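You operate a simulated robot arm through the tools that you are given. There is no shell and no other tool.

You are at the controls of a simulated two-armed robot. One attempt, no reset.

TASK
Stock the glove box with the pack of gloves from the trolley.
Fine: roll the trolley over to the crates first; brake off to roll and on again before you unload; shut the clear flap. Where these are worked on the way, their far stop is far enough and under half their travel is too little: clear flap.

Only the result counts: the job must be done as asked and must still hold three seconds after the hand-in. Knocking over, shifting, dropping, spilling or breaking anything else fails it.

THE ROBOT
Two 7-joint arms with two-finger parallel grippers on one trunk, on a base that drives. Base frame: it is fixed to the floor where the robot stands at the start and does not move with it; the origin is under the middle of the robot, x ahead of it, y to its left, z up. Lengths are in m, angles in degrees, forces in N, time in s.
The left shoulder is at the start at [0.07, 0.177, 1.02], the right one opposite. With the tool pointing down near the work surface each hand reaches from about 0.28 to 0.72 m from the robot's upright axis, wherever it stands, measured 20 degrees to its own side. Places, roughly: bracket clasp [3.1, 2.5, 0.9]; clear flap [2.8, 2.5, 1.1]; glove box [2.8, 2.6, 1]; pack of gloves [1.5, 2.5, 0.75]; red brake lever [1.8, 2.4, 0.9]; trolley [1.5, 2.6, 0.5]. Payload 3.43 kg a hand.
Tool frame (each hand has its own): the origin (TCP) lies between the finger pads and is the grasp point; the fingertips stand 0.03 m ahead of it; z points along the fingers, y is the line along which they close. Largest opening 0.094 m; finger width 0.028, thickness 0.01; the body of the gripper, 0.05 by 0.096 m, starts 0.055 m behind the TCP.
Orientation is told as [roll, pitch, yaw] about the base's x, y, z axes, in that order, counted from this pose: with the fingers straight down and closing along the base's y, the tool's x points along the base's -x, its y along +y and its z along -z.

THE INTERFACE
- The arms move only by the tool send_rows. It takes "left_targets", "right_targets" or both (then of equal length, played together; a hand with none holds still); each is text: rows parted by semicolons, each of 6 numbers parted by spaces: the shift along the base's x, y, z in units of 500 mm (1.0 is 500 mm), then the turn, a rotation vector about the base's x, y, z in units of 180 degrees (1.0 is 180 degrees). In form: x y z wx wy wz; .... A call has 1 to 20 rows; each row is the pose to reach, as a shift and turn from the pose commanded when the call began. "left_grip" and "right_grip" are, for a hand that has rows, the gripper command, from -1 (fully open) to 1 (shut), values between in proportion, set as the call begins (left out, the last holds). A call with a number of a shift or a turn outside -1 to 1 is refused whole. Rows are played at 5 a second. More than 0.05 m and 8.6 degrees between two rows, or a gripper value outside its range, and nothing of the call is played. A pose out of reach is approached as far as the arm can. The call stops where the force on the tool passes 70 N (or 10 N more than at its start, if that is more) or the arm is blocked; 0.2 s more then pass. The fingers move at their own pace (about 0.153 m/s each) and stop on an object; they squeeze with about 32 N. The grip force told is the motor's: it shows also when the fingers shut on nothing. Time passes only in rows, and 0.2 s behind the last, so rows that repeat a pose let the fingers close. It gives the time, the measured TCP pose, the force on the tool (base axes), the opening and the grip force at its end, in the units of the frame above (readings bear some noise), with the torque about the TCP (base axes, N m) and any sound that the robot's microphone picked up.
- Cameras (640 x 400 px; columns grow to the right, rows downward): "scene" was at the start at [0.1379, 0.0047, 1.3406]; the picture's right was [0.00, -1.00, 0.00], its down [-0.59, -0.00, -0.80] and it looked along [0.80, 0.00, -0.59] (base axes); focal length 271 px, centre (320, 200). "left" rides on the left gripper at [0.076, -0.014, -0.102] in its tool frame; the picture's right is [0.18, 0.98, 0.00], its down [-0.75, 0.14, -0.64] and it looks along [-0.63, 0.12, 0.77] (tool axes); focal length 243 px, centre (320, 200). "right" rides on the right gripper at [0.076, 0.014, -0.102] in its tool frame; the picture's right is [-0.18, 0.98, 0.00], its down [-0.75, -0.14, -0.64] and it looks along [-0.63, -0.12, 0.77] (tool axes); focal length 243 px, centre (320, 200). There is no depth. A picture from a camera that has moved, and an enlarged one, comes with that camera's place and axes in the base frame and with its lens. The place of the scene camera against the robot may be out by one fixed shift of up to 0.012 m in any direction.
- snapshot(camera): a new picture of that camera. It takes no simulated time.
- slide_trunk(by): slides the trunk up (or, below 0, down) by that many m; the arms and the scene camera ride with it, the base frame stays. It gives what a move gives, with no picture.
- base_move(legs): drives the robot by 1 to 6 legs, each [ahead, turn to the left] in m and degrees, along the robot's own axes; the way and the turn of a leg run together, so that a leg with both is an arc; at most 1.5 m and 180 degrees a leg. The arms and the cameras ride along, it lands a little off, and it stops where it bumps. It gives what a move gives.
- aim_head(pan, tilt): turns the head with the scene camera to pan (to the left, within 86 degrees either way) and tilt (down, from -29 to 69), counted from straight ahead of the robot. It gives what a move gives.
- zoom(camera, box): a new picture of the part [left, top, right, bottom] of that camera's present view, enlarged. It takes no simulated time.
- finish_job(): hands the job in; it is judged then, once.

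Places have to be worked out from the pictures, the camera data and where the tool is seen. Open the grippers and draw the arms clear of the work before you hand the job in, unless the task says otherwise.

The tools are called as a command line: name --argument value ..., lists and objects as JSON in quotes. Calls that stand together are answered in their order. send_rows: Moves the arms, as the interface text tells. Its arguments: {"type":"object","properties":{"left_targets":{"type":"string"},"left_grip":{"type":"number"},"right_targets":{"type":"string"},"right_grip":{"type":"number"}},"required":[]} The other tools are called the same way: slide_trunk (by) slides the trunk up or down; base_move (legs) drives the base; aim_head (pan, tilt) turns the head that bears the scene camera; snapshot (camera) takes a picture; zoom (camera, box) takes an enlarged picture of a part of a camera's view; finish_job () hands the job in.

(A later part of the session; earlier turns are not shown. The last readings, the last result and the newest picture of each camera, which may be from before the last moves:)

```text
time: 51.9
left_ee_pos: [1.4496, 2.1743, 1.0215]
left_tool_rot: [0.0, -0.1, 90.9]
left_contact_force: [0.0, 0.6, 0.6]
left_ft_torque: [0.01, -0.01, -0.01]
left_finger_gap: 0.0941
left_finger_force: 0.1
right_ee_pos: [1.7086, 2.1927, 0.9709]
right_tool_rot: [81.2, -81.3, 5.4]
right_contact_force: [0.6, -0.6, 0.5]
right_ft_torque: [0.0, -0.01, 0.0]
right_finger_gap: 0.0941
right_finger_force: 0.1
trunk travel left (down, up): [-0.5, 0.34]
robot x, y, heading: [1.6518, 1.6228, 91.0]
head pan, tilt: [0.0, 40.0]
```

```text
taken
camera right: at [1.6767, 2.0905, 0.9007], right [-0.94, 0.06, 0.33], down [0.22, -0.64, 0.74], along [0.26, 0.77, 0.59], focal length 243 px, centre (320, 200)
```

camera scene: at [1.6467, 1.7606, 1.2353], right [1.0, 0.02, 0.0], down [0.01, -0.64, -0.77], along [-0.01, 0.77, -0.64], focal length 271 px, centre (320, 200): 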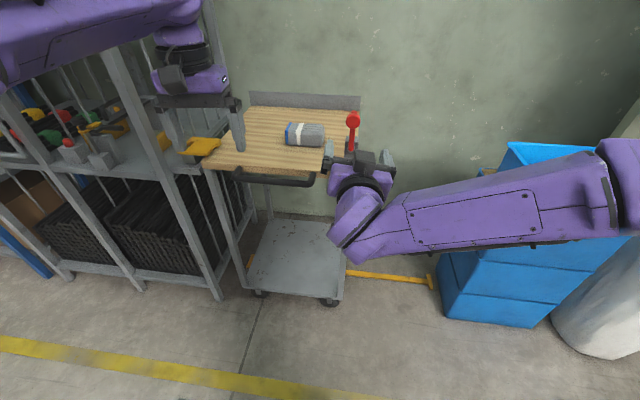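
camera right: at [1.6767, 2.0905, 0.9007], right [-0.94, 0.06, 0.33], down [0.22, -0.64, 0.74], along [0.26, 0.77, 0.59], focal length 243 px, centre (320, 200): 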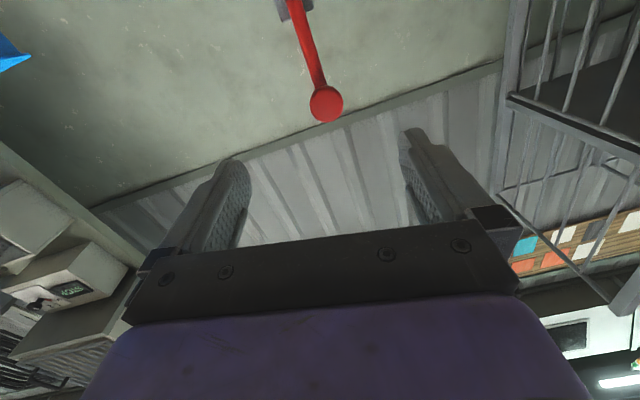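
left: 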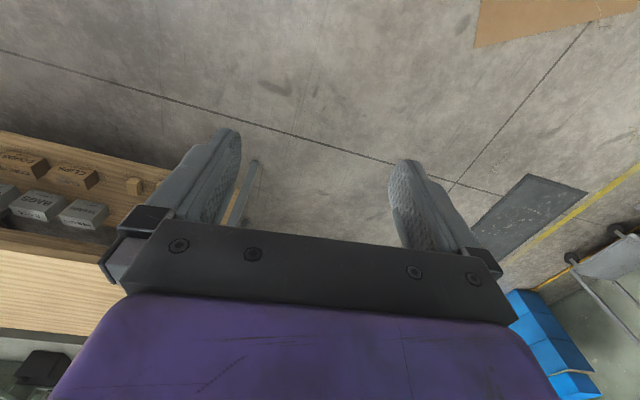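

The lever stands upright (brake presumably off). Next I roll the right wrist back so its fingers close vertically and move left, to take the handle bar from the front.

send_rows --right_targets "-0.02 -0.01 0 0 0.042 0;-0.05 -0.02 0 0 0.084 0;-0.08 -0.02 0 0 0.126 0;-0.11 -0.02 0 0 0.168 0;-0.14 -0.02 0 0 0.21 0;-0.17 -0.02 0 0 0.252 0;-0.2 -0.02 0 0 0.294 0;-0.22 -0.02 0 0 0.336 0;-0.24 -0.02 0 0 0.378 0;-0.25 -0.02 0 0 0.42 0;-0.25 -0.02 0 0 0.452 0"

snapshot --camera "right"

snapshot --camera "scene"

```text
time: 54.2
left_ee_pos: [1.4508, 2.1742, 1.0206]
left_tool_rot: [-0.1, -0.1, 90.9]
left_contact_force: [0.1, 0.4, -0.4]
left_ft_torque: [0.01, 0.02, -0.01]
left_finger_gap: 0.0941
left_finger_force: 0.1
right_ee_pos: [1.6009, 2.1868, 0.9957]
right_tool_rot: [85.9, -0.6, 1.6]
right_contact_force: [0.1, 0.4, -0.1]
right_ft_torque: [0.02, 0.01, 0.02]
right_finger_gap: 0.0942
right_finger_force: 0.1
right hand out of reach, approached as far as the arm can: row 10, 11
trunk travel left (down, up): [-0.5, 0.34]
robot x, y, heading: [1.6463, 1.6211, 90.8]
head pan, tilt: [0.0, 40.0]
```

```text
taken
camera right: at [1.5285, 2.0836, 1.0182], right [0.17, 0.08, 0.98], down [0.77, -0.63, -0.09], along [0.61, 0.77, -0.17], focal length 243 px, centre (320, 200)
```

right: 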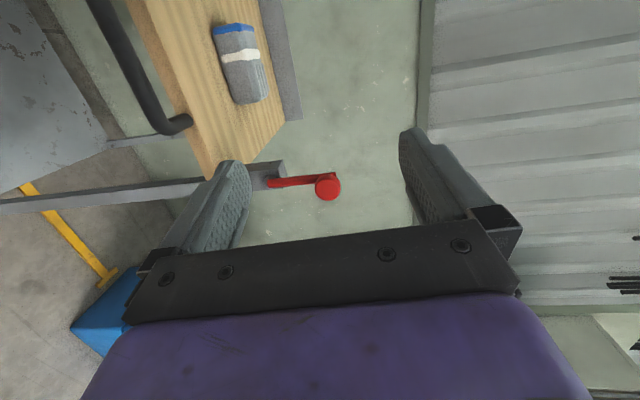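

```text
taken
camera scene: at [1.6472, 1.7613, 1.2352], right [1.0, 0.02, 0.0], down [0.01, -0.64, -0.77], along [-0.01, 0.77, -0.64], focal length 271 px, centre (320, 200)
```

scene: 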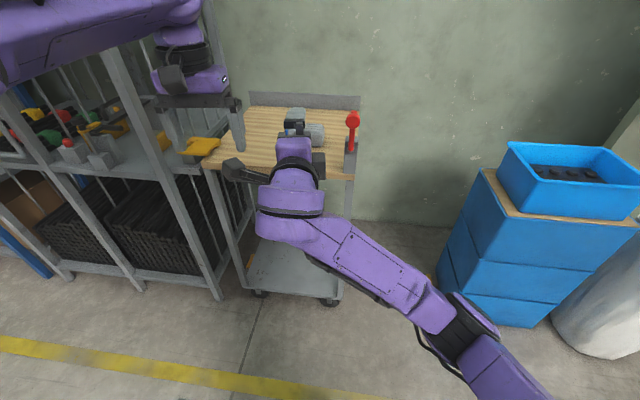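

The handle's right elbow is near (1.62, 2.39, 0.785). I lower the trunk 0.21 m to bring the right hand level with the bar.

slide_trunk --by -0.21

snapshot --camera "right"

snapshot --camera "left"

snapshot --camera "scene"

```text
time: 56.5
left_ee_pos: [1.4502, 2.1739, 0.8112]
left_tool_rot: [0.0, 0.0, 90.9]
left_contact_force: [0.5, -0.2, -0.4]
left_ft_torque: [0.0, 0.03, 0.01]
left_finger_gap: 0.0942
left_finger_force: 0.0
right_ee_pos: [1.602, 2.1872, 0.7868]
right_tool_rot: [85.8, -0.6, 1.5]
right_contact_force: [-0.1, 0.1, -0.2]
right_ft_torque: [0.01, 0.03, 0.0]
right_finger_gap: 0.094
right_finger_force: 0.0
trunk travel left (down, up): [-0.29, 0.55]
robot x, y, heading: [1.651, 1.6209, 90.7]
head pan, tilt: [0.0, 40.0]
```

```text
taken
camera right: at [1.5281, 2.0834, 0.808], right [0.17, 0.08, 0.98], down [0.77, -0.63, -0.09], along [0.61, 0.77, -0.17], focal length 243 px, centre (320, 200)
```

right: 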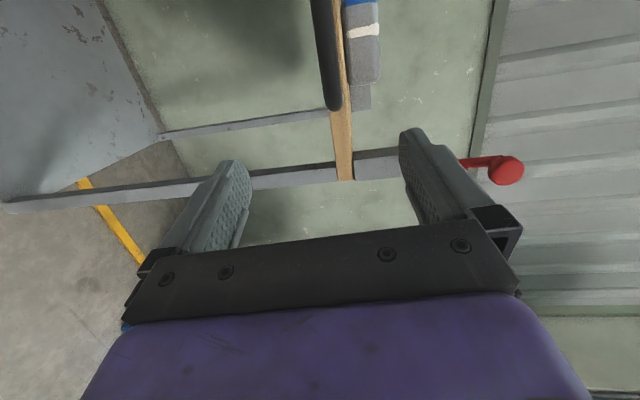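

```text
taken
camera left: at [1.4665, 2.098, 0.9151], right [-0.98, -0.2, 0.0], down [-0.15, 0.75, 0.64], along [-0.13, 0.63, -0.77], focal length 243 px, centre (320, 200)
```

left: 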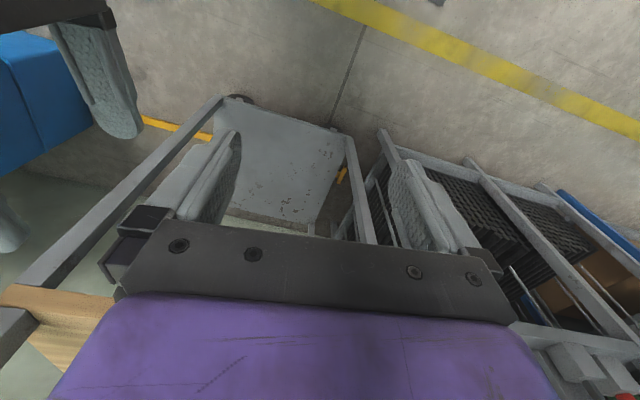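

```text
taken
camera scene: at [1.6469, 1.7612, 1.0253], right [1.0, 0.02, 0.0], down [0.01, -0.64, -0.77], along [-0.01, 0.77, -0.64], focal length 271 px, centre (320, 200)
```

scene: 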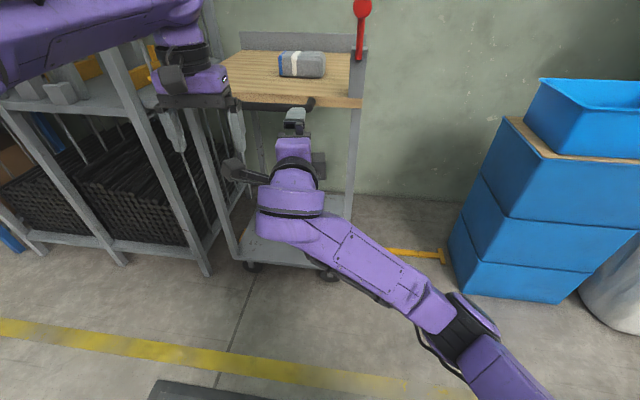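

The bar is about level with the hand at z≈0.783. I zoom the wrist view to judge the bar's distance from the table edge.

zoom --camera "right" --box '[240, 0, 440, 190]'

zoom --camera "scene" --box '[200, 30, 400, 170]'

```text
2.11 times, centred on (340, 95) of right
camera zoom: at [1.5281, 2.0834, 0.808], right [0.17, 0.08, 0.98], down [0.77, -0.63, -0.09], along [0.61, 0.77, -0.17], focal length 511 px, centre (278, 421)
```

zoom: 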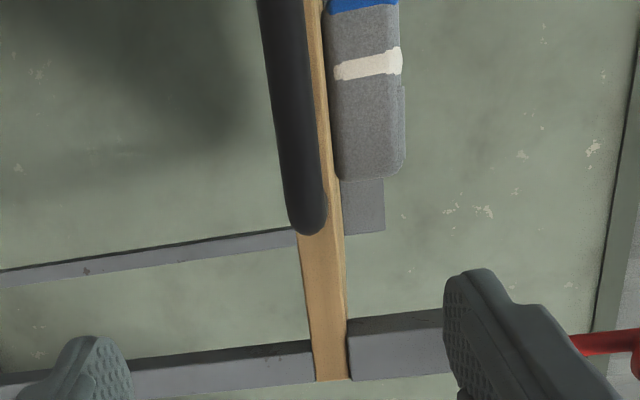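

```text
2.86 times, centred on (300, 100) of scene
camera zoom: at [1.6469, 1.7612, 1.0253], right [1.0, 0.02, 0.0], down [0.01, -0.64, -0.77], along [-0.01, 0.77, -0.64], focal length 773 px, centre (377, 486)
```

zoom: 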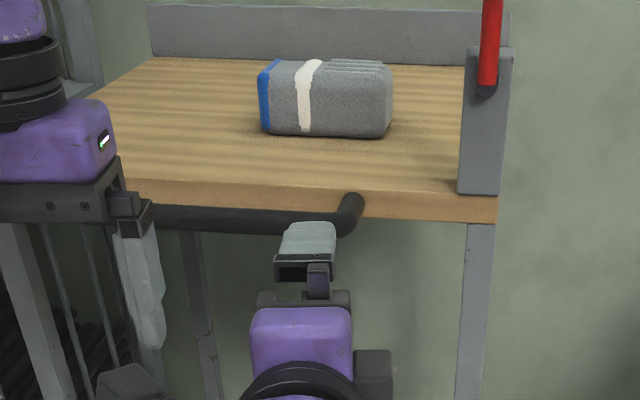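

Bar centre comes out at y≈2.385, z≈0.784, table edge y≈2.42. I advance the right hand to y=2.372 around the bar at x≈1.575.

send_rows --right_targets "-0.03 0.08 -0.004 0 0 0;-0.054 0.16 -0.006 0 0 0;-0.054 0.24 -0.006 0 0 0;-0.054 0.31 -0.006 0 0 0;-0.054 0.37 -0.006 0 0 0"

snapshot --camera "right"

```text
time: 57.2
left_ee_pos: [1.4445, 2.178, 0.814]
left_tool_rot: [-0.1, -1.2, 92.5]
left_contact_force: [0.6, 0.4, 0.4]
left_ft_torque: [0.02, 0.0, -0.02]
left_finger_gap: 0.0939
left_finger_force: 0.1
right_ee_pos: [1.5674, 2.2656, 0.7913]
right_tool_rot: [85.8, -0.9, 3.7]
right_contact_force: [-0.7, 0.1, -0.7]
right_ft_torque: [0.02, -0.05, -0.02]
right_finger_gap: 0.094
right_finger_force: 0.0
right hand out of reach, approached as far as the arm can: row 1, 2, 3
trunk travel left (down, up): [-0.29, 0.55]
robot x, y, heading: [1.6466, 1.6207, 90.8]
head pan, tilt: [0.0, 40.0]
stopped in row 3 (left hand): the force on the tool passed its limit at 109 N (the readings are from after the stop); the commanded pose is now the measured one
```

```text
taken
camera right: at [1.4989, 2.1601, 0.8118], right [0.16, 0.08, 0.98], down [0.8, -0.6, -0.08], along [0.58, 0.8, -0.16], focal length 243 px, centre (320, 200)
```

right: 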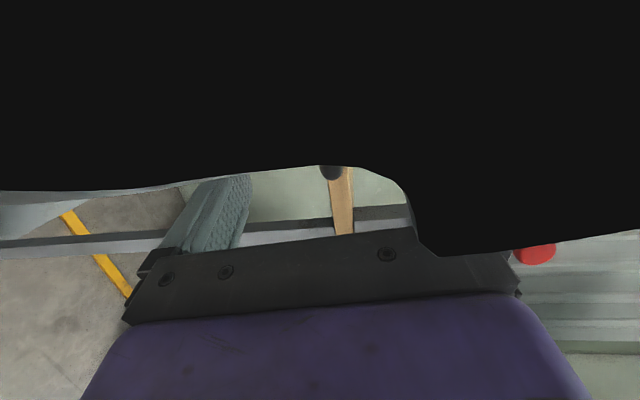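

The right wrist camera bumped the left hand. I move the left hand away, back and up, before going on.

send_rows --left_targets "-0.03 -0.04 0.02 0 0 0;-0.07 -0.1 0.06 0 0 0;-0.12 -0.16 0.12 0 0 0;-0.16 -0.2 0.2 0 0 0;-0.2 -0.22 0.28 0 0 0;-0.22 -0.24 0.36 0 0 0"

snapshot --camera "right"

snapshot --camera "scene"

```text
time: 57.6
left_ee_pos: [1.4357, 2.1623, 0.8202]
left_tool_rot: [-0.6, -1.2, 93.4]
left_contact_force: [-0.4, 0.4, -0.1]
left_ft_torque: [-0.03, -0.01, 0.01]
left_finger_gap: 0.0939
left_finger_force: 0.1
right_ee_pos: [1.5553, 2.2544, 0.798]
right_tool_rot: [86.7, -0.4, 6.0]
right_contact_force: [0.6, 1.0, -0.7]
right_ft_torque: [0.01, 0.01, -0.02]
right_finger_gap: 0.0941
right_finger_force: 0.1
trunk travel left (down, up): [-0.29, 0.55]
robot x, y, heading: [1.648, 1.6183, 90.9]
head pan, tilt: [0.0, 40.0]
stopped in row 2 (right hand): the force on the tool passed its limit at 89 N (the readings are from after the stop); the commanded pose is now the measured one
```

```text
taken
camera right: at [1.4898, 2.1456, 0.8184], right [0.17, 0.08, 0.98], down [0.82, -0.57, -0.1], along [0.55, 0.82, -0.16], focal length 243 px, centre (320, 200)
```

right: 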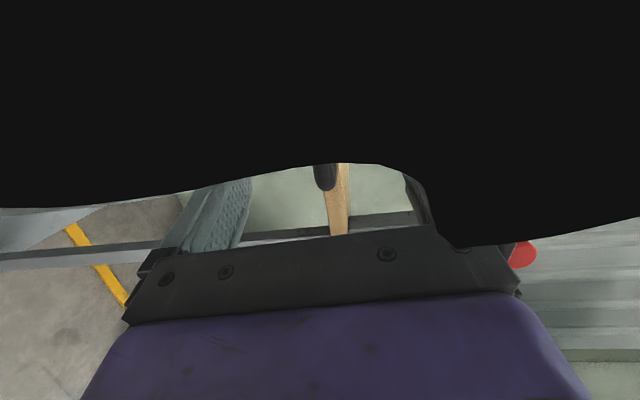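

```text
taken
camera scene: at [1.6471, 1.7615, 1.0252], right [1.0, 0.01, 0.0], down [0.01, -0.64, -0.77], along [-0.01, 0.77, -0.64], focal length 271 px, centre (320, 200)
```

scene: 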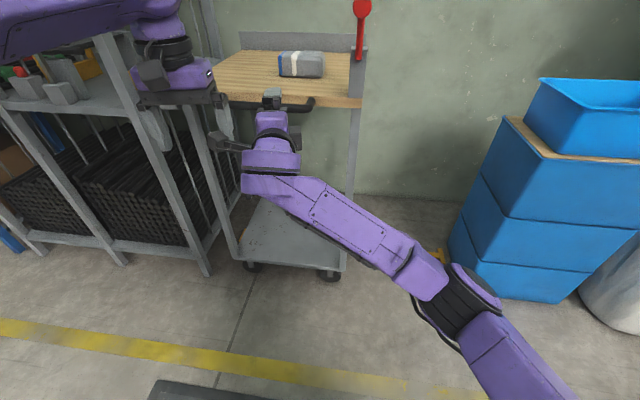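

The right camera box seems entangled with the left finger. I zoom in to see how.

zoom --camera "scene" --box '[120, 50, 320, 210]'

snapshot --camera "left"

```text
2.50 times, centred on (220, 130) of scene
camera zoom: at [1.6471, 1.7615, 1.0252], right [1.0, 0.01, 0.0], down [0.01, -0.64, -0.77], along [-0.01, 0.77, -0.64], focal length 677 px, centre (570, 375)
```

zoom: 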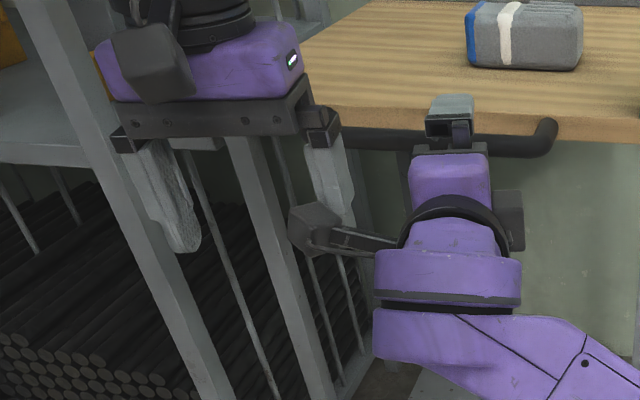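

```text
taken
camera left: at [1.4536, 2.0851, 0.9235], right [-0.97, -0.24, -0.01], down [-0.19, 0.73, 0.66], along [-0.15, 0.64, -0.75], focal length 243 px, centre (320, 200)
```

left: 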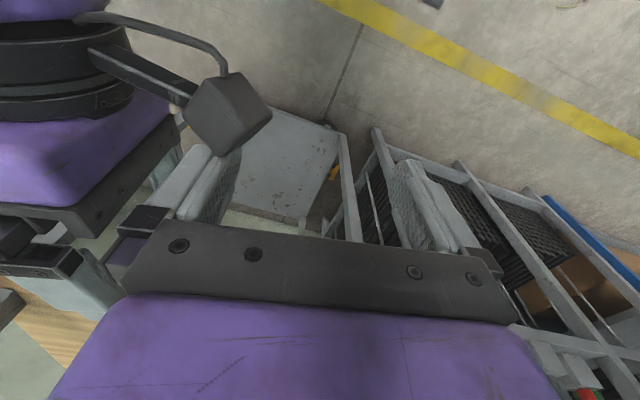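

The right camera box is on my side of the left finger, so I move the left hand first left and straight up.

send_rows --left_targets "-0.04 0.01 0.02 0 0 0;-0.08 0.01 0.08 0 0 0;-0.1 0 0.16 0 0 0;-0.1 0 0.24 0 0 0;-0.1 0 0.32 0 0 0;-0.12 -0.08 0.38 0 0 0;-0.16 -0.16 0.4 0 0 0"

snapshot --camera "scene"

snapshot --camera "right"

```text
refused: row 6 steps farther than a row can; nothing moved
```

```text
taken
camera scene: at [1.6471, 1.7615, 1.0252], right [1.0, 0.01, 0.0], down [0.01, -0.64, -0.77], along [-0.01, 0.77, -0.64], focal length 271 px, centre (320, 200)
```

scene: 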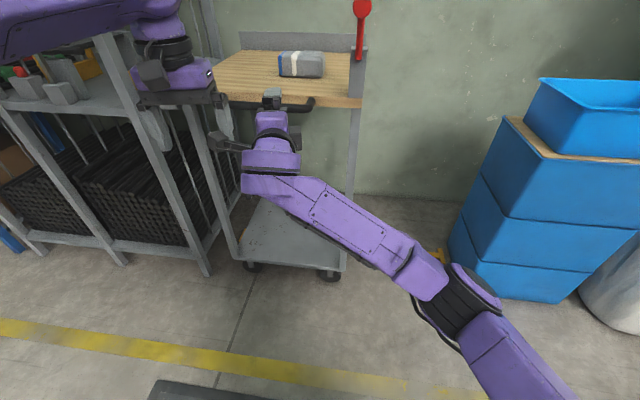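

```text
taken
camera right: at [1.4898, 2.1456, 0.8184], right [0.17, 0.08, 0.98], down [0.82, -0.57, -0.1], along [0.55, 0.82, -0.16], focal length 243 px, centre (320, 200)
```

right: 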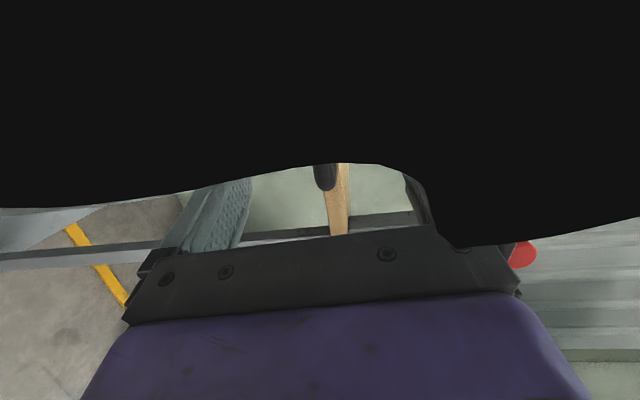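

A step was too long; I resend with smaller ones.

send_rows --left_targets "-0.03 0.01 0.02 0 0 0;-0.06 0.01 0.08 0 0 0;-0.08 0.01 0.15 0 0 0;-0.08 0.01 0.23 0 0 0;-0.08 0.01 0.31 0 0 0;-0.1 -0.04 0.36 0 0 0;-0.12 -0.1 0.4 0 0 0;-0.14 -0.16 0.42 0 0 0"

snapshot --camera "scene"

snapshot --camera "right"

```text
time: 59.4
left_ee_pos: [1.3978, 2.0792, 0.9671]
left_tool_rot: [-0.6, -1.3, 93.1]
left_contact_force: [-0.1, -0.1, 0.2]
left_ft_torque: [0.08, 0.03, -0.01]
left_finger_gap: 0.0942
left_finger_force: 0.1
left hand out of reach, approached as far as the arm can: row 4, 5, 6, 7, 8
right_ee_pos: [1.5548, 2.251, 0.8012]
right_tool_rot: [87.0, -0.4, 5.9]
right_contact_force: [-0.7, -1.3, -0.3]
right_ft_torque: [-0.03, -0.01, 0.01]
right_finger_gap: 0.0942
right_finger_force: 0.0
trunk travel left (down, up): [-0.29, 0.55]
robot x, y, heading: [1.6462, 1.6215, 90.6]
head pan, tilt: [0.0, 40.0]
```

```text
taken
camera scene: at [1.6477, 1.7574, 1.026], right [1.0, 0.01, 0.0], down [0.01, -0.64, -0.77], along [-0.01, 0.77, -0.64], focal length 271 px, centre (320, 200)
```

scene: 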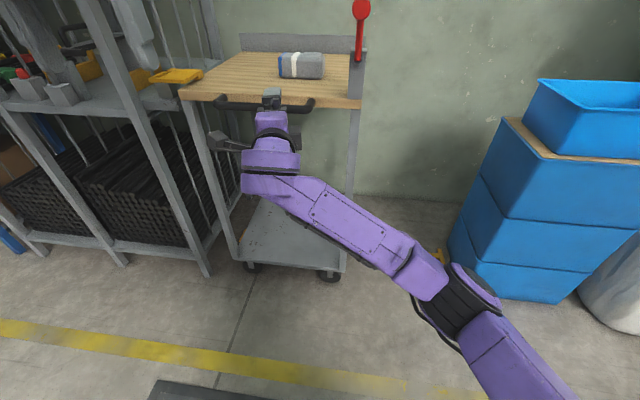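

```text
taken
camera right: at [1.4902, 2.142, 0.8217], right [0.17, 0.07, 0.98], down [0.82, -0.57, -0.1], along [0.55, 0.82, -0.15], focal length 243 px, centre (320, 200)
```

right: 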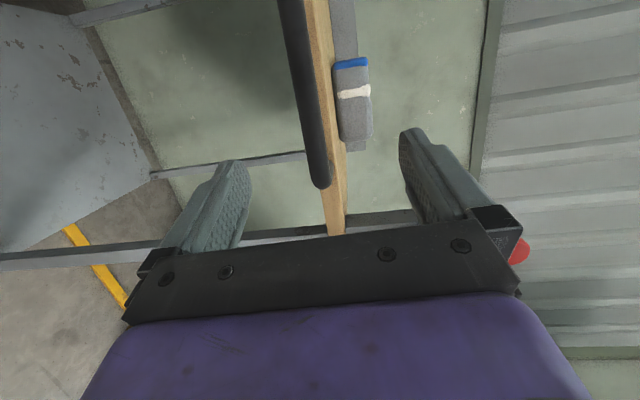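

Both hands are free. Now I advance the right hand to the bar at (1.575, 2.372, 0.784).

send_rows --right_targets "0.02 0.04 -0.02 0 0 -0.01;0.04 0.1 -0.034 0 0 -0.02;0.04 0.16 -0.034 0 0 -0.028;0.04 0.21 -0.034 0 0 -0.028;0.04 0.242 -0.034 0 0 -0.028"

snapshot --camera "right"

zoom --camera "scene" --box '[200, 30, 400, 170]'

```text
time: 60.6
left_ee_pos: [1.397, 2.0834, 0.9643]
left_tool_rot: [-0.5, -1.0, 93.4]
left_contact_force: [-0.1, -0.1, 0.0]
left_ft_torque: [-0.05, -0.02, 0.0]
left_finger_gap: 0.094
left_finger_force: 0.1
right_ee_pos: [1.5801, 2.3777, 0.7925]
right_tool_rot: [86.0, -0.8, 1.3]
right_contact_force: [0.2, 0.0, 0.9]
right_ft_torque: [-0.01, -0.04, -0.01]
right_finger_gap: 0.0939
right_finger_force: 0.0
right hand out of reach, approached as far as the arm can: row 2, 3, 4, 5
trunk travel left (down, up): [-0.29, 0.55]
robot x, y, heading: [1.6497, 1.6205, 90.9]
head pan, tilt: [0.0, 40.0]
```

```text
taken
camera right: at [1.5057, 2.2749, 0.8133], right [0.17, 0.07, 0.98], down [0.77, -0.63, -0.09], along [0.62, 0.77, -0.16], focal length 243 px, centre (320, 200)
```

right: 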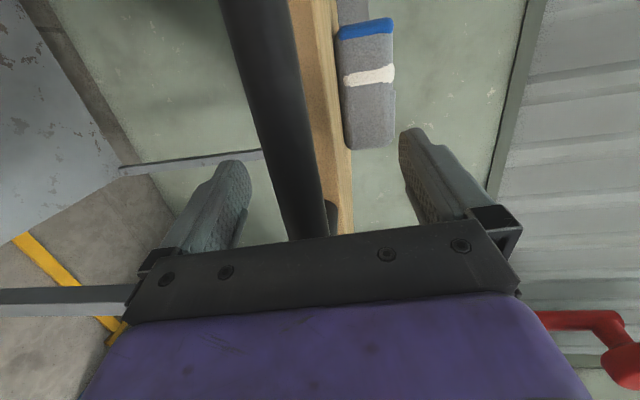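

```text
2.86 times, centred on (300, 100) of scene
camera zoom: at [1.6468, 1.7615, 1.0252], right [1.0, 0.01, 0.0], down [0.01, -0.64, -0.77], along [-0.01, 0.77, -0.64], focal length 773 px, centre (377, 486)
```

zoom: 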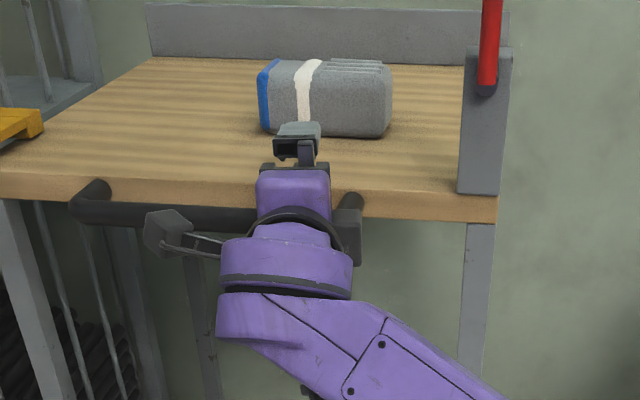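

The bar lies between the fingers but 1 cm low. I slide the trunk down 0.01 m and close on the bar.

slide_trunk --by -0.01

send_rows --right_targets "0 -0.006 0 0 0 0;0 -0.006 0 0 0 0;0 -0.006 0 0 0 0;0 -0.006 0 0 0 0" --right_grip 1

snapshot --camera "right"

```text
time: 61.2
left_ee_pos: [1.3967, 2.0827, 0.9536]
left_tool_rot: [-0.6, -1.1, 93.3]
left_contact_force: [0.6, -0.2, -0.7]
left_ft_torque: [-0.02, 0.03, 0.01]
left_finger_gap: 0.0939
left_finger_force: 0.1
right_ee_pos: [1.5785, 2.3771, 0.7825]
right_tool_rot: [86.0, -0.7, 1.3]
right_contact_force: [0.1, 0.0, -0.3]
right_ft_torque: [0.01, 0.0, -0.01]
right_finger_gap: 0.094
right_finger_force: 0.0
trunk travel left (down, up): [-0.28, 0.56]
robot x, y, heading: [1.646, 1.6205, 91.2]
head pan, tilt: [0.0, 40.0]
```

```text
time: 62.2
left_ee_pos: [1.3969, 2.0822, 0.9549]
left_tool_rot: [-0.5, -1.1, 93.3]
left_contact_force: [-0.6, 0.0, -0.1]
left_ft_torque: [-0.04, 0.02, 0.02]
left_finger_gap: 0.0939
left_finger_force: 0.1
right_ee_pos: [1.5816, 2.3741, 0.7862]
right_tool_rot: [86.4, -0.7, 1.2]
right_contact_force: [-1.2, 28.8, 34.6]
right_ft_torque: [2.29, -0.21, 1.15]
right_finger_gap: 0.0279
right_finger_force: 44.8
trunk travel left (down, up): [-0.28, 0.56]
robot x, y, heading: [1.6485, 1.6181, 90.8]
head pan, tilt: [0.0, 40.0]
```

```text
taken
camera right: at [1.507, 2.2702, 0.8078], right [0.17, 0.06, 0.98], down [0.77, -0.63, -0.09], along [0.62, 0.77, -0.16], focal length 243 px, centre (320, 200)
```

right: 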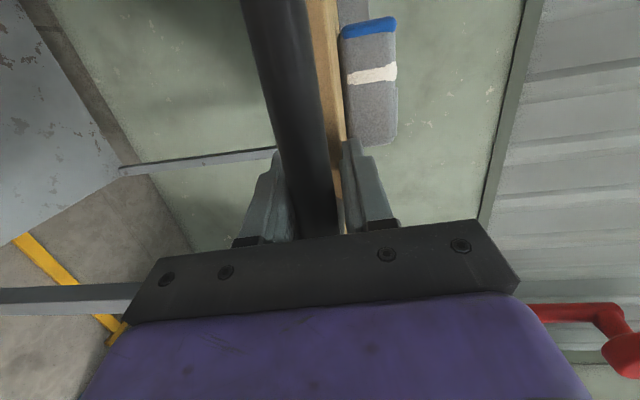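

The bar is gripped (gap 0.028). I pull the trolley gently along +x to see if it rolls.

send_rows --right_targets "0 0.004 0.006 0 0 0;0.03 0.006 0.006 0 0 0;0.06 0.006 0.006 0 0 0;0.09 0.006 0.006 0 0 0;0.12 0.006 0.006 0 0 0"

snapshot --camera "scene"

```text
time: 63.4
left_ee_pos: [1.398, 2.0799, 0.9563]
left_tool_rot: [-0.6, -1.3, 93.2]
left_contact_force: [0.0, 0.5, 0.0]
left_ft_torque: [-0.01, 0.03, 0.0]
left_finger_gap: 0.0943
left_finger_force: 0.1
right_ee_pos: [1.64, 2.3724, 0.7875]
right_tool_rot: [86.0, -0.5, 1.4]
right_contact_force: [-5.3, -49.7, -13.5]
right_ft_torque: [2.34, 1.2, -0.07]
right_finger_gap: 0.0285
right_finger_force: 44.5
trunk travel left (down, up): [-0.28, 0.56]
robot x, y, heading: [1.6467, 1.622, 90.8]
head pan, tilt: [0.0, 40.0]
```

```text
taken
camera scene: at [1.6476, 1.7562, 1.0156], right [1.0, 0.01, 0.0], down [0.01, -0.64, -0.77], along [-0.01, 0.77, -0.64], focal length 271 px, centre (320, 200)
```

scene: 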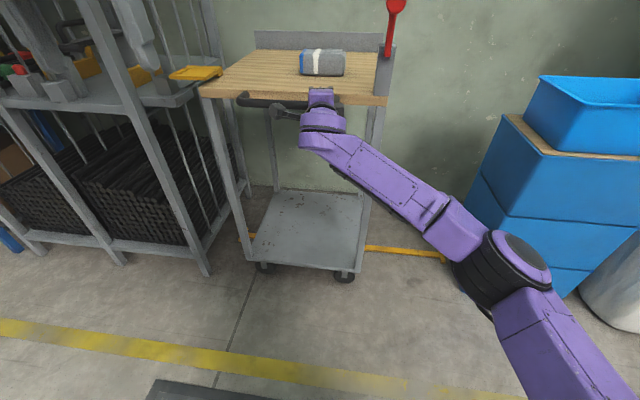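

The trolley rolls (lever up = brake off). I ease the y push a bit and continue rolling it +x.

send_rows --right_targets "0.02 -0.01 0 0 0 0;0.06 -0.012 0 0 0 0;0.1 -0.012 0 0 0 0;0.14 -0.012 0 0 0 0;0.18 -0.012 0 0 0 0;0.22 -0.012 0 0 0 0"

snapshot --camera "scene"

```text
time: 64.8
left_ee_pos: [1.3995, 2.0795, 0.9565]
left_tool_rot: [-0.4, -1.2, 93.2]
left_contact_force: [0.7, 0.0, 0.5]
left_ft_torque: [-0.01, 0.01, 0.02]
left_finger_gap: 0.0941
left_finger_force: 0.0
right_ee_pos: [1.7532, 2.3685, 0.7866]
right_tool_rot: [86.0, -0.7, 1.2]
right_contact_force: [-0.5, -49.3, -22.9]
right_ft_torque: [2.9, 1.18, -0.14]
right_finger_gap: 0.0298
right_finger_force: 45.1
trunk travel left (down, up): [-0.28, 0.56]
robot x, y, heading: [1.6505, 1.6178, 90.4]
head pan, tilt: [0.0, 40.0]
```

```text
taken
camera scene: at [1.6485, 1.7579, 1.0155], right [1.0, 0.01, 0.0], down [0.01, -0.64, -0.77], along [-0.01, 0.77, -0.64], focal length 271 px, centre (320, 200)
```

scene: 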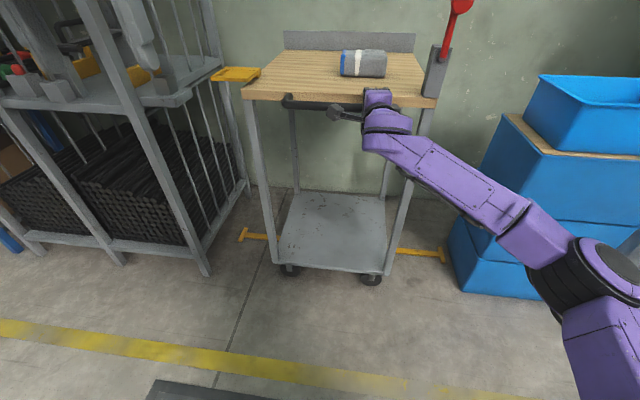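

It has rolled about 0.17 m. I relax y and z a little more and continue.

send_rows --right_targets "0.02 -0.012 -0.008 0 0 0;0.06 -0.016 -0.01 0 0 0;0.1 -0.016 -0.01 0 0 0;0.14 -0.016 -0.01 0 0 0;0.18 -0.016 -0.01 0 0 0;0.22 -0.016 -0.01 0 0 0"

snapshot --camera "scene"

```text
time: 66.2
left_ee_pos: [1.3989, 2.0743, 0.9584]
left_tool_rot: [-0.5, -1.5, 93.3]
left_contact_force: [0.8, -0.2, -0.2]
left_ft_torque: [0.0, 0.03, -0.01]
left_finger_gap: 0.094
left_finger_force: 0.1
right_ee_pos: [1.86, 2.3568, 0.7875]
right_tool_rot: [86.4, -0.6, 1.4]
right_contact_force: [-3.9, -48.4, 8.3]
right_ft_torque: [3.06, 1.22, 0.21]
right_finger_gap: 0.0294
right_finger_force: 44.5
trunk travel left (down, up): [-0.28, 0.56]
robot x, y, heading: [1.65, 1.6171, 90.5]
head pan, tilt: [0.0, 40.0]
```

```text
taken
camera scene: at [1.6474, 1.7524, 1.0162], right [1.0, 0.01, 0.0], down [0.01, -0.64, -0.77], along [-0.01, 0.77, -0.64], focal length 271 px, centre (320, 200)
```

scene: 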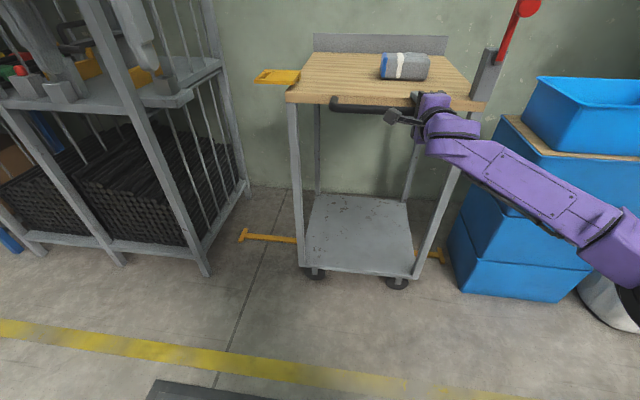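

The trolley is about 0.28 m along. A steady y force of about 48 N persists, so I open the fingers to let the strain go and look before regripping.

send_rows --right_targets "0 0 0 0 0 0;0 0 0 0 0 0;0 0 0 0 0 0" --right_grip -0.3

snapshot --camera "right"

snapshot --camera "scene"

```text
time: 67.0
left_ee_pos: [1.3971, 2.083, 0.9558]
left_tool_rot: [-0.4, -1.0, 93.2]
left_contact_force: [0.7, -0.3, -0.5]
left_ft_torque: [-0.01, 0.01, 0.0]
left_finger_gap: 0.0943
left_finger_force: 0.3
right_ee_pos: [1.8599, 2.3633, 0.7806]
right_tool_rot: [85.9, -0.7, 1.2]
right_contact_force: [3.7, -11.7, -5.1]
right_ft_torque: [0.35, 0.15, 0.01]
right_finger_gap: 0.0614
right_finger_force: 0.0
trunk travel left (down, up): [-0.28, 0.56]
robot x, y, heading: [1.6506, 1.6193, 90.7]
head pan, tilt: [0.0, 40.0]
```

```text
taken
camera right: at [1.7864, 2.2608, 0.8021], right [0.17, 0.07, 0.98], down [0.77, -0.63, -0.09], along [0.62, 0.77, -0.16], focal length 243 px, centre (320, 200)
```

right: 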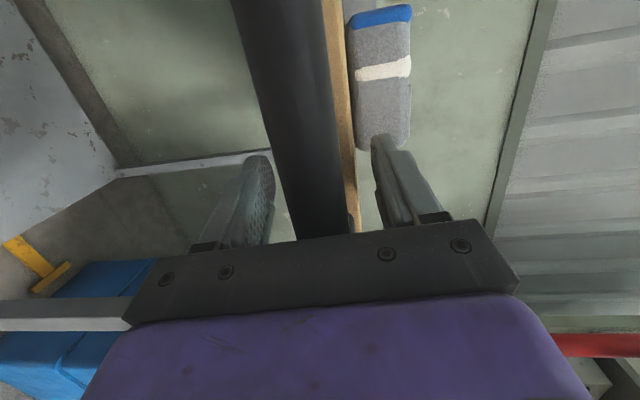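

```text
taken
camera scene: at [1.6476, 1.7609, 1.0154], right [1.0, 0.01, 0.0], down [0.01, -0.64, -0.77], along [-0.01, 0.77, -0.64], focal length 271 px, centre (320, 200)
```

scene: 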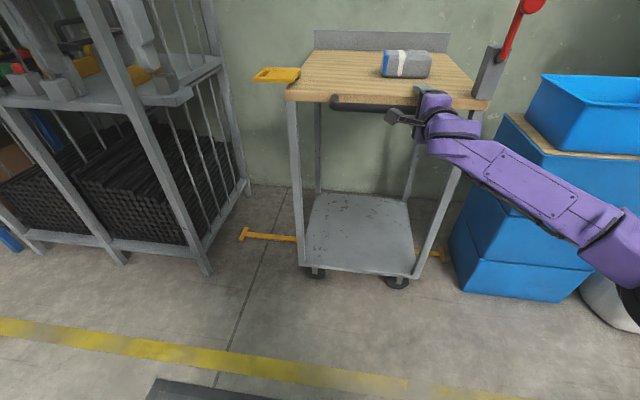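

Even with open fingers the bar presses on the palm, so the bar is nearer than I thought (y≈2.33). I pull the hand back 0.025 m, then regrip.

send_rows --right_targets "0 -0.02 0.004 0 0 0;0 -0.05 0.008 0 0 0;0 -0.05 0.008 0 0 0" --right_grip -0.3

send_rows --right_targets "0 0 0 0 0 0;0 0 0 0 0 0;0 0 0 0 0 0" --right_grip 1

snapshot --camera "right"

```text
time: 67.8
left_ee_pos: [1.3979, 2.0824, 0.9557]
left_tool_rot: [-0.5, -1.0, 93.3]
left_contact_force: [0.4, 1.1, 0.4]
left_ft_torque: [-0.03, 0.0, 0.0]
left_finger_gap: 0.0939
left_finger_force: 0.2
right_ee_pos: [1.8573, 2.3376, 0.7841]
right_tool_rot: [86.0, -0.8, 1.4]
right_contact_force: [-0.2, -0.4, -0.3]
right_ft_torque: [0.02, 0.02, -0.01]
right_finger_gap: 0.0611
right_finger_force: 0.1
trunk travel left (down, up): [-0.28, 0.56]
robot x, y, heading: [1.6447, 1.6241, 91.2]
head pan, tilt: [0.0, 40.0]
```

```text
time: 68.6
left_ee_pos: [1.3979, 2.0837, 0.9545]
left_tool_rot: [-0.6, -1.1, 93.3]
left_contact_force: [0.4, -1.1, 0.7]
left_ft_torque: [0.0, -0.02, -0.01]
left_finger_gap: 0.0941
left_finger_force: 0.1
right_ee_pos: [1.859, 2.3393, 0.7881]
right_tool_rot: [86.1, -0.7, 1.3]
right_contact_force: [0.5, 13.0, 12.7]
right_ft_torque: [2.38, 0.18, 0.34]
right_finger_gap: 0.0282
right_finger_force: 45.4
trunk travel left (down, up): [-0.28, 0.56]
robot x, y, heading: [1.6478, 1.619, 90.8]
head pan, tilt: [0.0, 40.0]
```

```text
taken
camera right: at [1.7847, 2.2359, 0.8083], right [0.17, 0.07, 0.98], down [0.77, -0.63, -0.09], along [0.62, 0.77, -0.16], focal length 243 px, centre (320, 200)
```

right: 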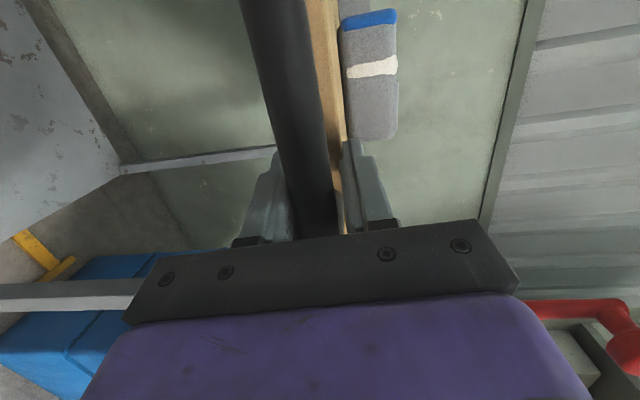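

The trolley track is slanted: over 0.28 m in x it came about 0.035 m towards me. I continue rolling along that slope until it stops.

send_rows --right_targets "0.03 0 0.004 0 0 0;0.06 -0.0035 0.004 0 0 0;0.1 -0.0085 0.004 0 0 0;0.14 -0.0135 0.004 0 0 0;0.18 -0.0185 0.004 0 0 0"

snapshot --camera "scene"

```text
time: 69.8
left_ee_pos: [1.3988, 2.0802, 0.9556]
left_tool_rot: [-0.4, -1.2, 93.2]
left_contact_force: [-0.2, 0.2, 0.3]
left_ft_torque: [0.0, 0.02, 0.0]
left_finger_gap: 0.0939
left_finger_force: 0.0
right_ee_pos: [1.9524, 2.3273, 0.7884]
right_tool_rot: [86.0, -0.7, 1.1]
right_contact_force: [1.5, -21.3, -7.6]
right_ft_torque: [2.22, 0.03, 0.66]
right_finger_gap: 0.0281
right_finger_force: 45.1
trunk travel left (down, up): [-0.28, 0.56]
robot x, y, heading: [1.6472, 1.6186, 90.7]
head pan, tilt: [0.0, 40.0]
```

```text
taken
camera scene: at [1.6485, 1.7589, 1.0154], right [1.0, 0.01, 0.0], down [0.01, -0.64, -0.77], along [-0.01, 0.77, -0.64], focal length 271 px, centre (320, 200)
```

scene: 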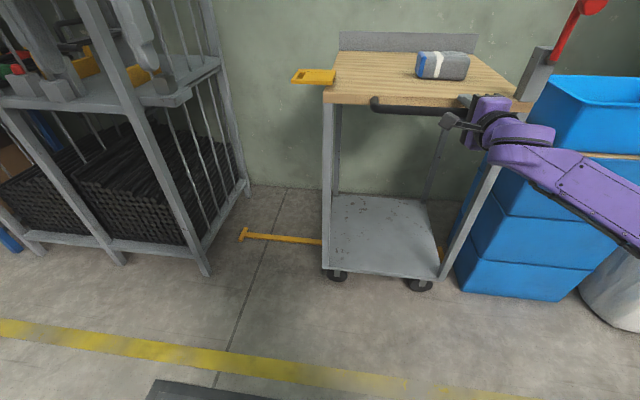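

Still rolling. I continue in small steps to find the end stop.

send_rows --right_targets "0.02 -0.008 0.002 0 0 0;0.05 -0.014 0.002 0 0 0;0.08 -0.019 0.002 0 0 0;0.11 -0.023 0.002 0 0 0;0.14 -0.027 0.002 0 0 0"

snapshot --camera "scene"

```text
time: 71.0
left_ee_pos: [1.3941, 2.0858, 0.9511]
left_tool_rot: [-0.8, -0.8, 93.1]
left_contact_force: [0.1, -0.3, 0.1]
left_ft_torque: [-0.02, 0.04, 0.01]
left_finger_gap: 0.0941
left_finger_force: 0.1
right_ee_pos: [2.0071, 2.317, 0.7872]
right_tool_rot: [86.0, -1.4, 2.3]
right_contact_force: [-45.9, 7.0, -11.8]
right_ft_torque: [1.68, -0.71, 0.32]
right_finger_gap: 0.0245
right_finger_force: 44.8
trunk travel left (down, up): [-0.28, 0.56]
robot x, y, heading: [1.6487, 1.623, 91.4]
head pan, tilt: [0.0, 40.0]
```

```text
taken
camera scene: at [1.6408, 1.7634, 1.0147], right [1.0, 0.02, 0.01], down [0.02, -0.64, -0.76], along [-0.01, 0.76, -0.64], focal length 271 px, centre (320, 200)
```

scene: 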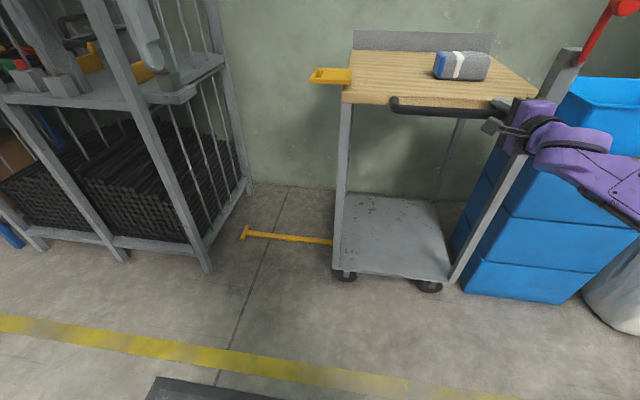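

Fx rose to −46 N, suggesting the end stop. I push slightly once more to confirm.

send_rows --right_targets "0.01 0 0 0 0 0;0.02 0 0 0 0 0;0.03 0 0 0 0 0"

snapshot --camera "scene"

snapshot --camera "right"

```text
time: 71.8
left_ee_pos: [1.3921, 2.0844, 0.9517]
left_tool_rot: [-0.9, -0.9, 93.3]
left_contact_force: [0.1, -0.3, 0.3]
left_ft_torque: [-0.02, 0.01, 0.01]
left_finger_gap: 0.094
left_finger_force: 0.1
right_ee_pos: [2.0186, 2.3173, 0.7869]
right_tool_rot: [85.8, -1.2, 2.5]
right_contact_force: [-52.8, -2.1, -15.4]
right_ft_torque: [0.43, -0.21, -0.28]
right_finger_gap: 0.0248
right_finger_force: 45.0
trunk travel left (down, up): [-0.28, 0.56]
robot x, y, heading: [1.6477, 1.6228, 91.2]
head pan, tilt: [0.0, 40.0]
```

```text
taken
camera scene: at [1.6398, 1.7631, 1.0148], right [1.0, 0.02, 0.01], down [0.02, -0.64, -0.76], along [-0.01, 0.76, -0.64], focal length 271 px, centre (320, 200)
```

scene: 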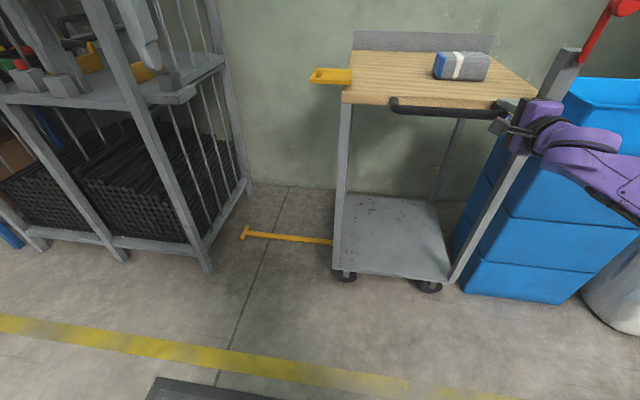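

```text
taken
camera right: at [1.9465, 2.2122, 0.8079], right [0.16, 0.08, 0.98], down [0.78, -0.62, -0.08], along [0.6, 0.78, -0.16], focal length 243 px, centre (320, 200)
```

right: 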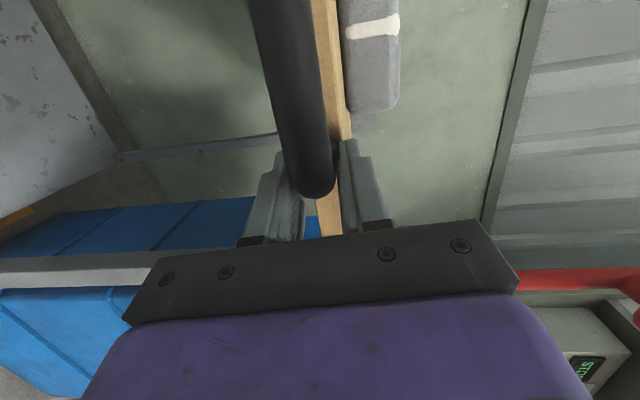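

The trolley did not move further (only the hand slid along the bar), so it is at the end stop by the crates. I relax, open and withdraw the right hand.

send_rows --right_targets "-0.02 0 0 0 0 0;-0.04 0 0 0 0 0;-0.04 0 0 0 0 0"

send_rows --right_targets "0 0 0 0 0 0;0 0 0 0 0 0;0 0 0 0 0 0;0 -0.06 0 0 0 0;0 -0.14 0 0 0 0;0 -0.22 0 0 0 0;0 -0.3 0 0 0 0;-0.04 -0.36 0 0 0 0" --right_grip -1

slide_trunk --by 0.2

snapshot --camera "scene"

```text
time: 72.6
left_ee_pos: [1.3978, 2.083, 0.9547]
left_tool_rot: [-0.5, -1.0, 93.1]
left_contact_force: [-0.2, 0.0, 0.4]
left_ft_torque: [0.01, 0.01, -0.01]
left_finger_gap: 0.0942
left_finger_force: 0.1
right_ee_pos: [2.0196, 2.3158, 0.7872]
right_tool_rot: [86.0, -0.6, 0.7]
right_contact_force: [4.5, -1.4, -5.1]
right_ft_torque: [0.32, -0.21, -0.64]
right_finger_gap: 0.0248
right_finger_force: 44.9
trunk travel left (down, up): [-0.28, 0.56]
robot x, y, heading: [1.6483, 1.6232, 90.3]
head pan, tilt: [0.0, 40.0]
```

```text
time: 74.4
left_ee_pos: [1.3974, 2.0826, 0.9544]
left_tool_rot: [-0.5, -1.0, 93.4]
left_contact_force: [-0.2, 0.6, 0.5]
left_ft_torque: [0.01, 0.02, -0.04]
left_finger_gap: 0.0941
left_finger_force: 0.0
right_ee_pos: [1.995, 2.1338, 0.7857]
right_tool_rot: [86.0, -0.7, 1.3]
right_contact_force: [-0.6, 0.6, 0.0]
right_ft_torque: [0.03, 0.04, -0.02]
right_finger_gap: 0.0939
right_finger_force: 0.2
trunk travel left (down, up): [-0.28, 0.56]
robot x, y, heading: [1.6511, 1.6217, 90.7]
head pan, tilt: [0.0, 40.0]
```

```text
time: 76.6
left_ee_pos: [1.3974, 2.083, 1.1544]
left_tool_rot: [-0.5, -1.0, 93.3]
left_contact_force: [-0.5, 0.5, -0.9]
left_ft_torque: [0.01, 0.0, -0.01]
left_finger_gap: 0.0942
left_finger_force: 0.0
right_ee_pos: [1.9953, 2.1354, 0.9852]
right_tool_rot: [86.1, -0.7, 1.3]
right_contact_force: [0.1, 0.1, 0.1]
right_ft_torque: [0.02, 0.01, 0.0]
right_finger_gap: 0.0939
right_finger_force: 0.0
trunk travel left (down, up): [-0.48, 0.36]
robot x, y, heading: [1.6513, 1.6211, 91.0]
head pan, tilt: [0.0, 40.0]
```

```text
taken
camera scene: at [1.6465, 1.7616, 1.2152], right [1.0, 0.01, 0.0], down [0.01, -0.64, -0.77], along [-0.01, 0.77, -0.64], focal length 271 px, centre (320, 200)
```

scene: 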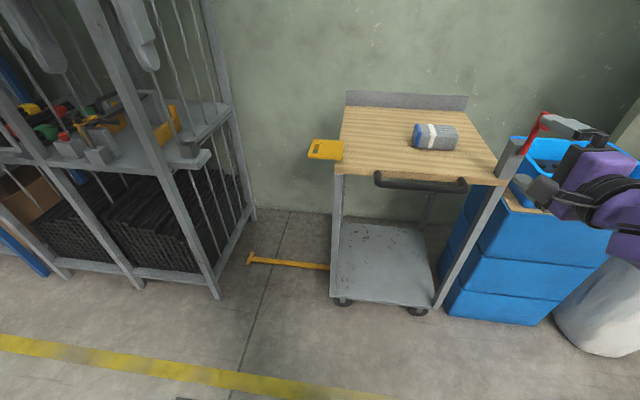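

The trolley now stands against the crates. I drive the base to about (2.05, 1.57), facing +y again, to reach the lever.

base_move --legs '[[0, -97], [0.4, 0], [0, 96]]'

snapshot --camera "scene"

snapshot --camera "right"

```text
time: 87.3
left_ee_pos: [1.8205, 2.0403, 1.1545]
left_tool_rot: [-0.5, -1.1, 91.1]
left_contact_force: [0.7, -0.2, -0.6]
left_ft_torque: [0.01, -0.01, 0.0]
left_finger_gap: 0.0941
left_finger_force: 0.1
right_ee_pos: [2.4203, 2.0698, 0.986]
right_tool_rot: [86.1, -0.8, -0.9]
right_contact_force: [0.2, -0.4, 0.6]
right_ft_torque: [-0.03, -0.01, 0.04]
right_finger_gap: 0.0938
right_finger_force: 0.2
trunk travel left (down, up): [-0.48, 0.36]
robot x, y, heading: [2.0578, 1.5712, 88.7]
head pan, tilt: [0.0, 40.0]
```

```text
taken
camera scene: at [2.0615, 1.7095, 1.2152], right [1.0, -0.02, 0.0], down [-0.02, -0.64, -0.77], along [0.02, 0.77, -0.64], focal length 271 px, centre (320, 200)
```

scene: 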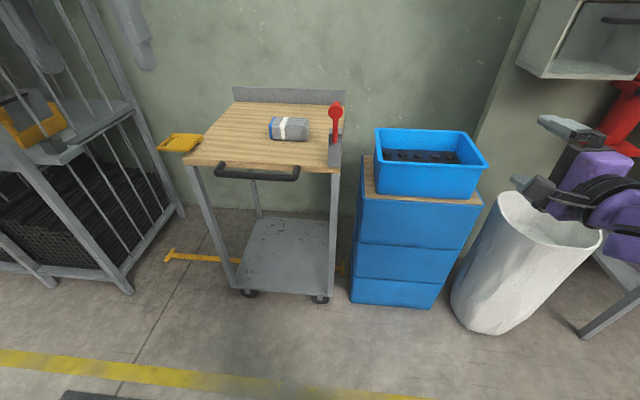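

```text
taken
camera right: at [2.3421, 1.9697, 1.0079], right [0.17, 0.07, 0.98], down [0.74, -0.66, -0.09], along [0.64, 0.75, -0.16], focal length 243 px, centre (320, 200)
```

right: 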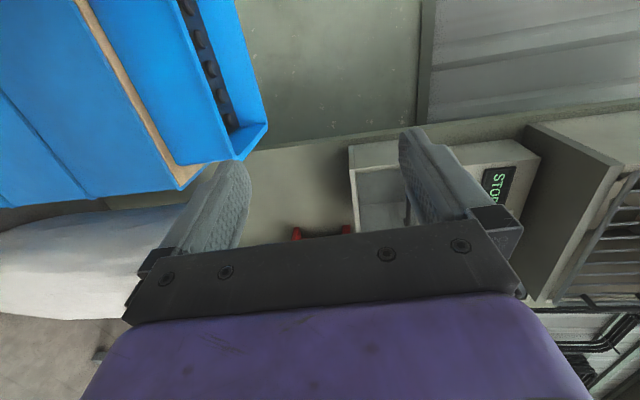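

I zoom in on the lever and on the glove box at the upper right.

zoom --camera "scene" --box '[290, 80, 390, 180]'

zoom --camera "scene" --box '[490, 0, 640, 150]'

```text
4.00 times, centred on (340, 130) of scene
camera zoom: at [2.0615, 1.7095, 1.2152], right [1.0, -0.02, 0.0], down [-0.02, -0.64, -0.77], along [0.02, 0.77, -0.64], focal length 1083 px, centre (240, 480)
```

zoom: 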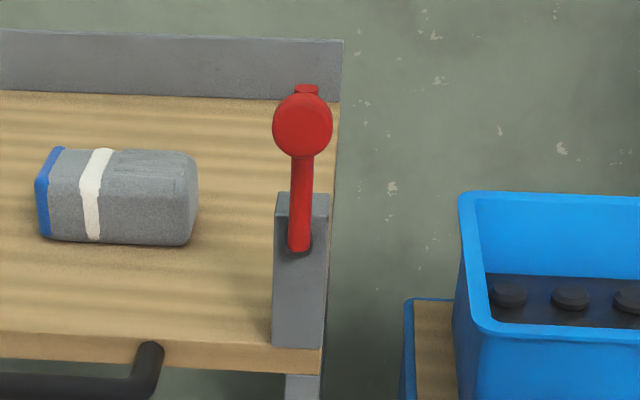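

```text
2.67 times, centred on (565, 75) of scene
camera zoom: at [2.0615, 1.7095, 1.2152], right [1.0, -0.02, 0.0], down [-0.02, -0.64, -0.77], along [0.02, 0.77, -0.64], focal length 722 px, centre (-333, 533)
```

zoom: 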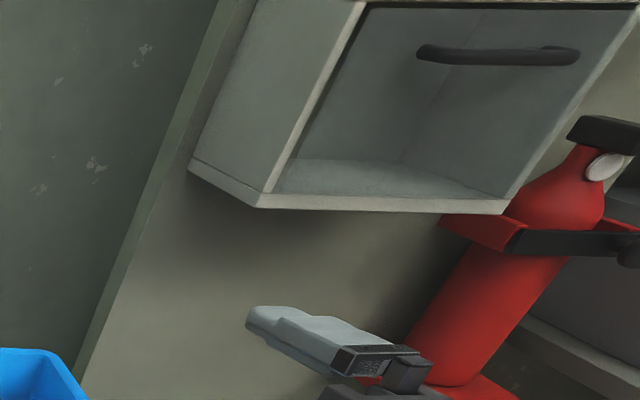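

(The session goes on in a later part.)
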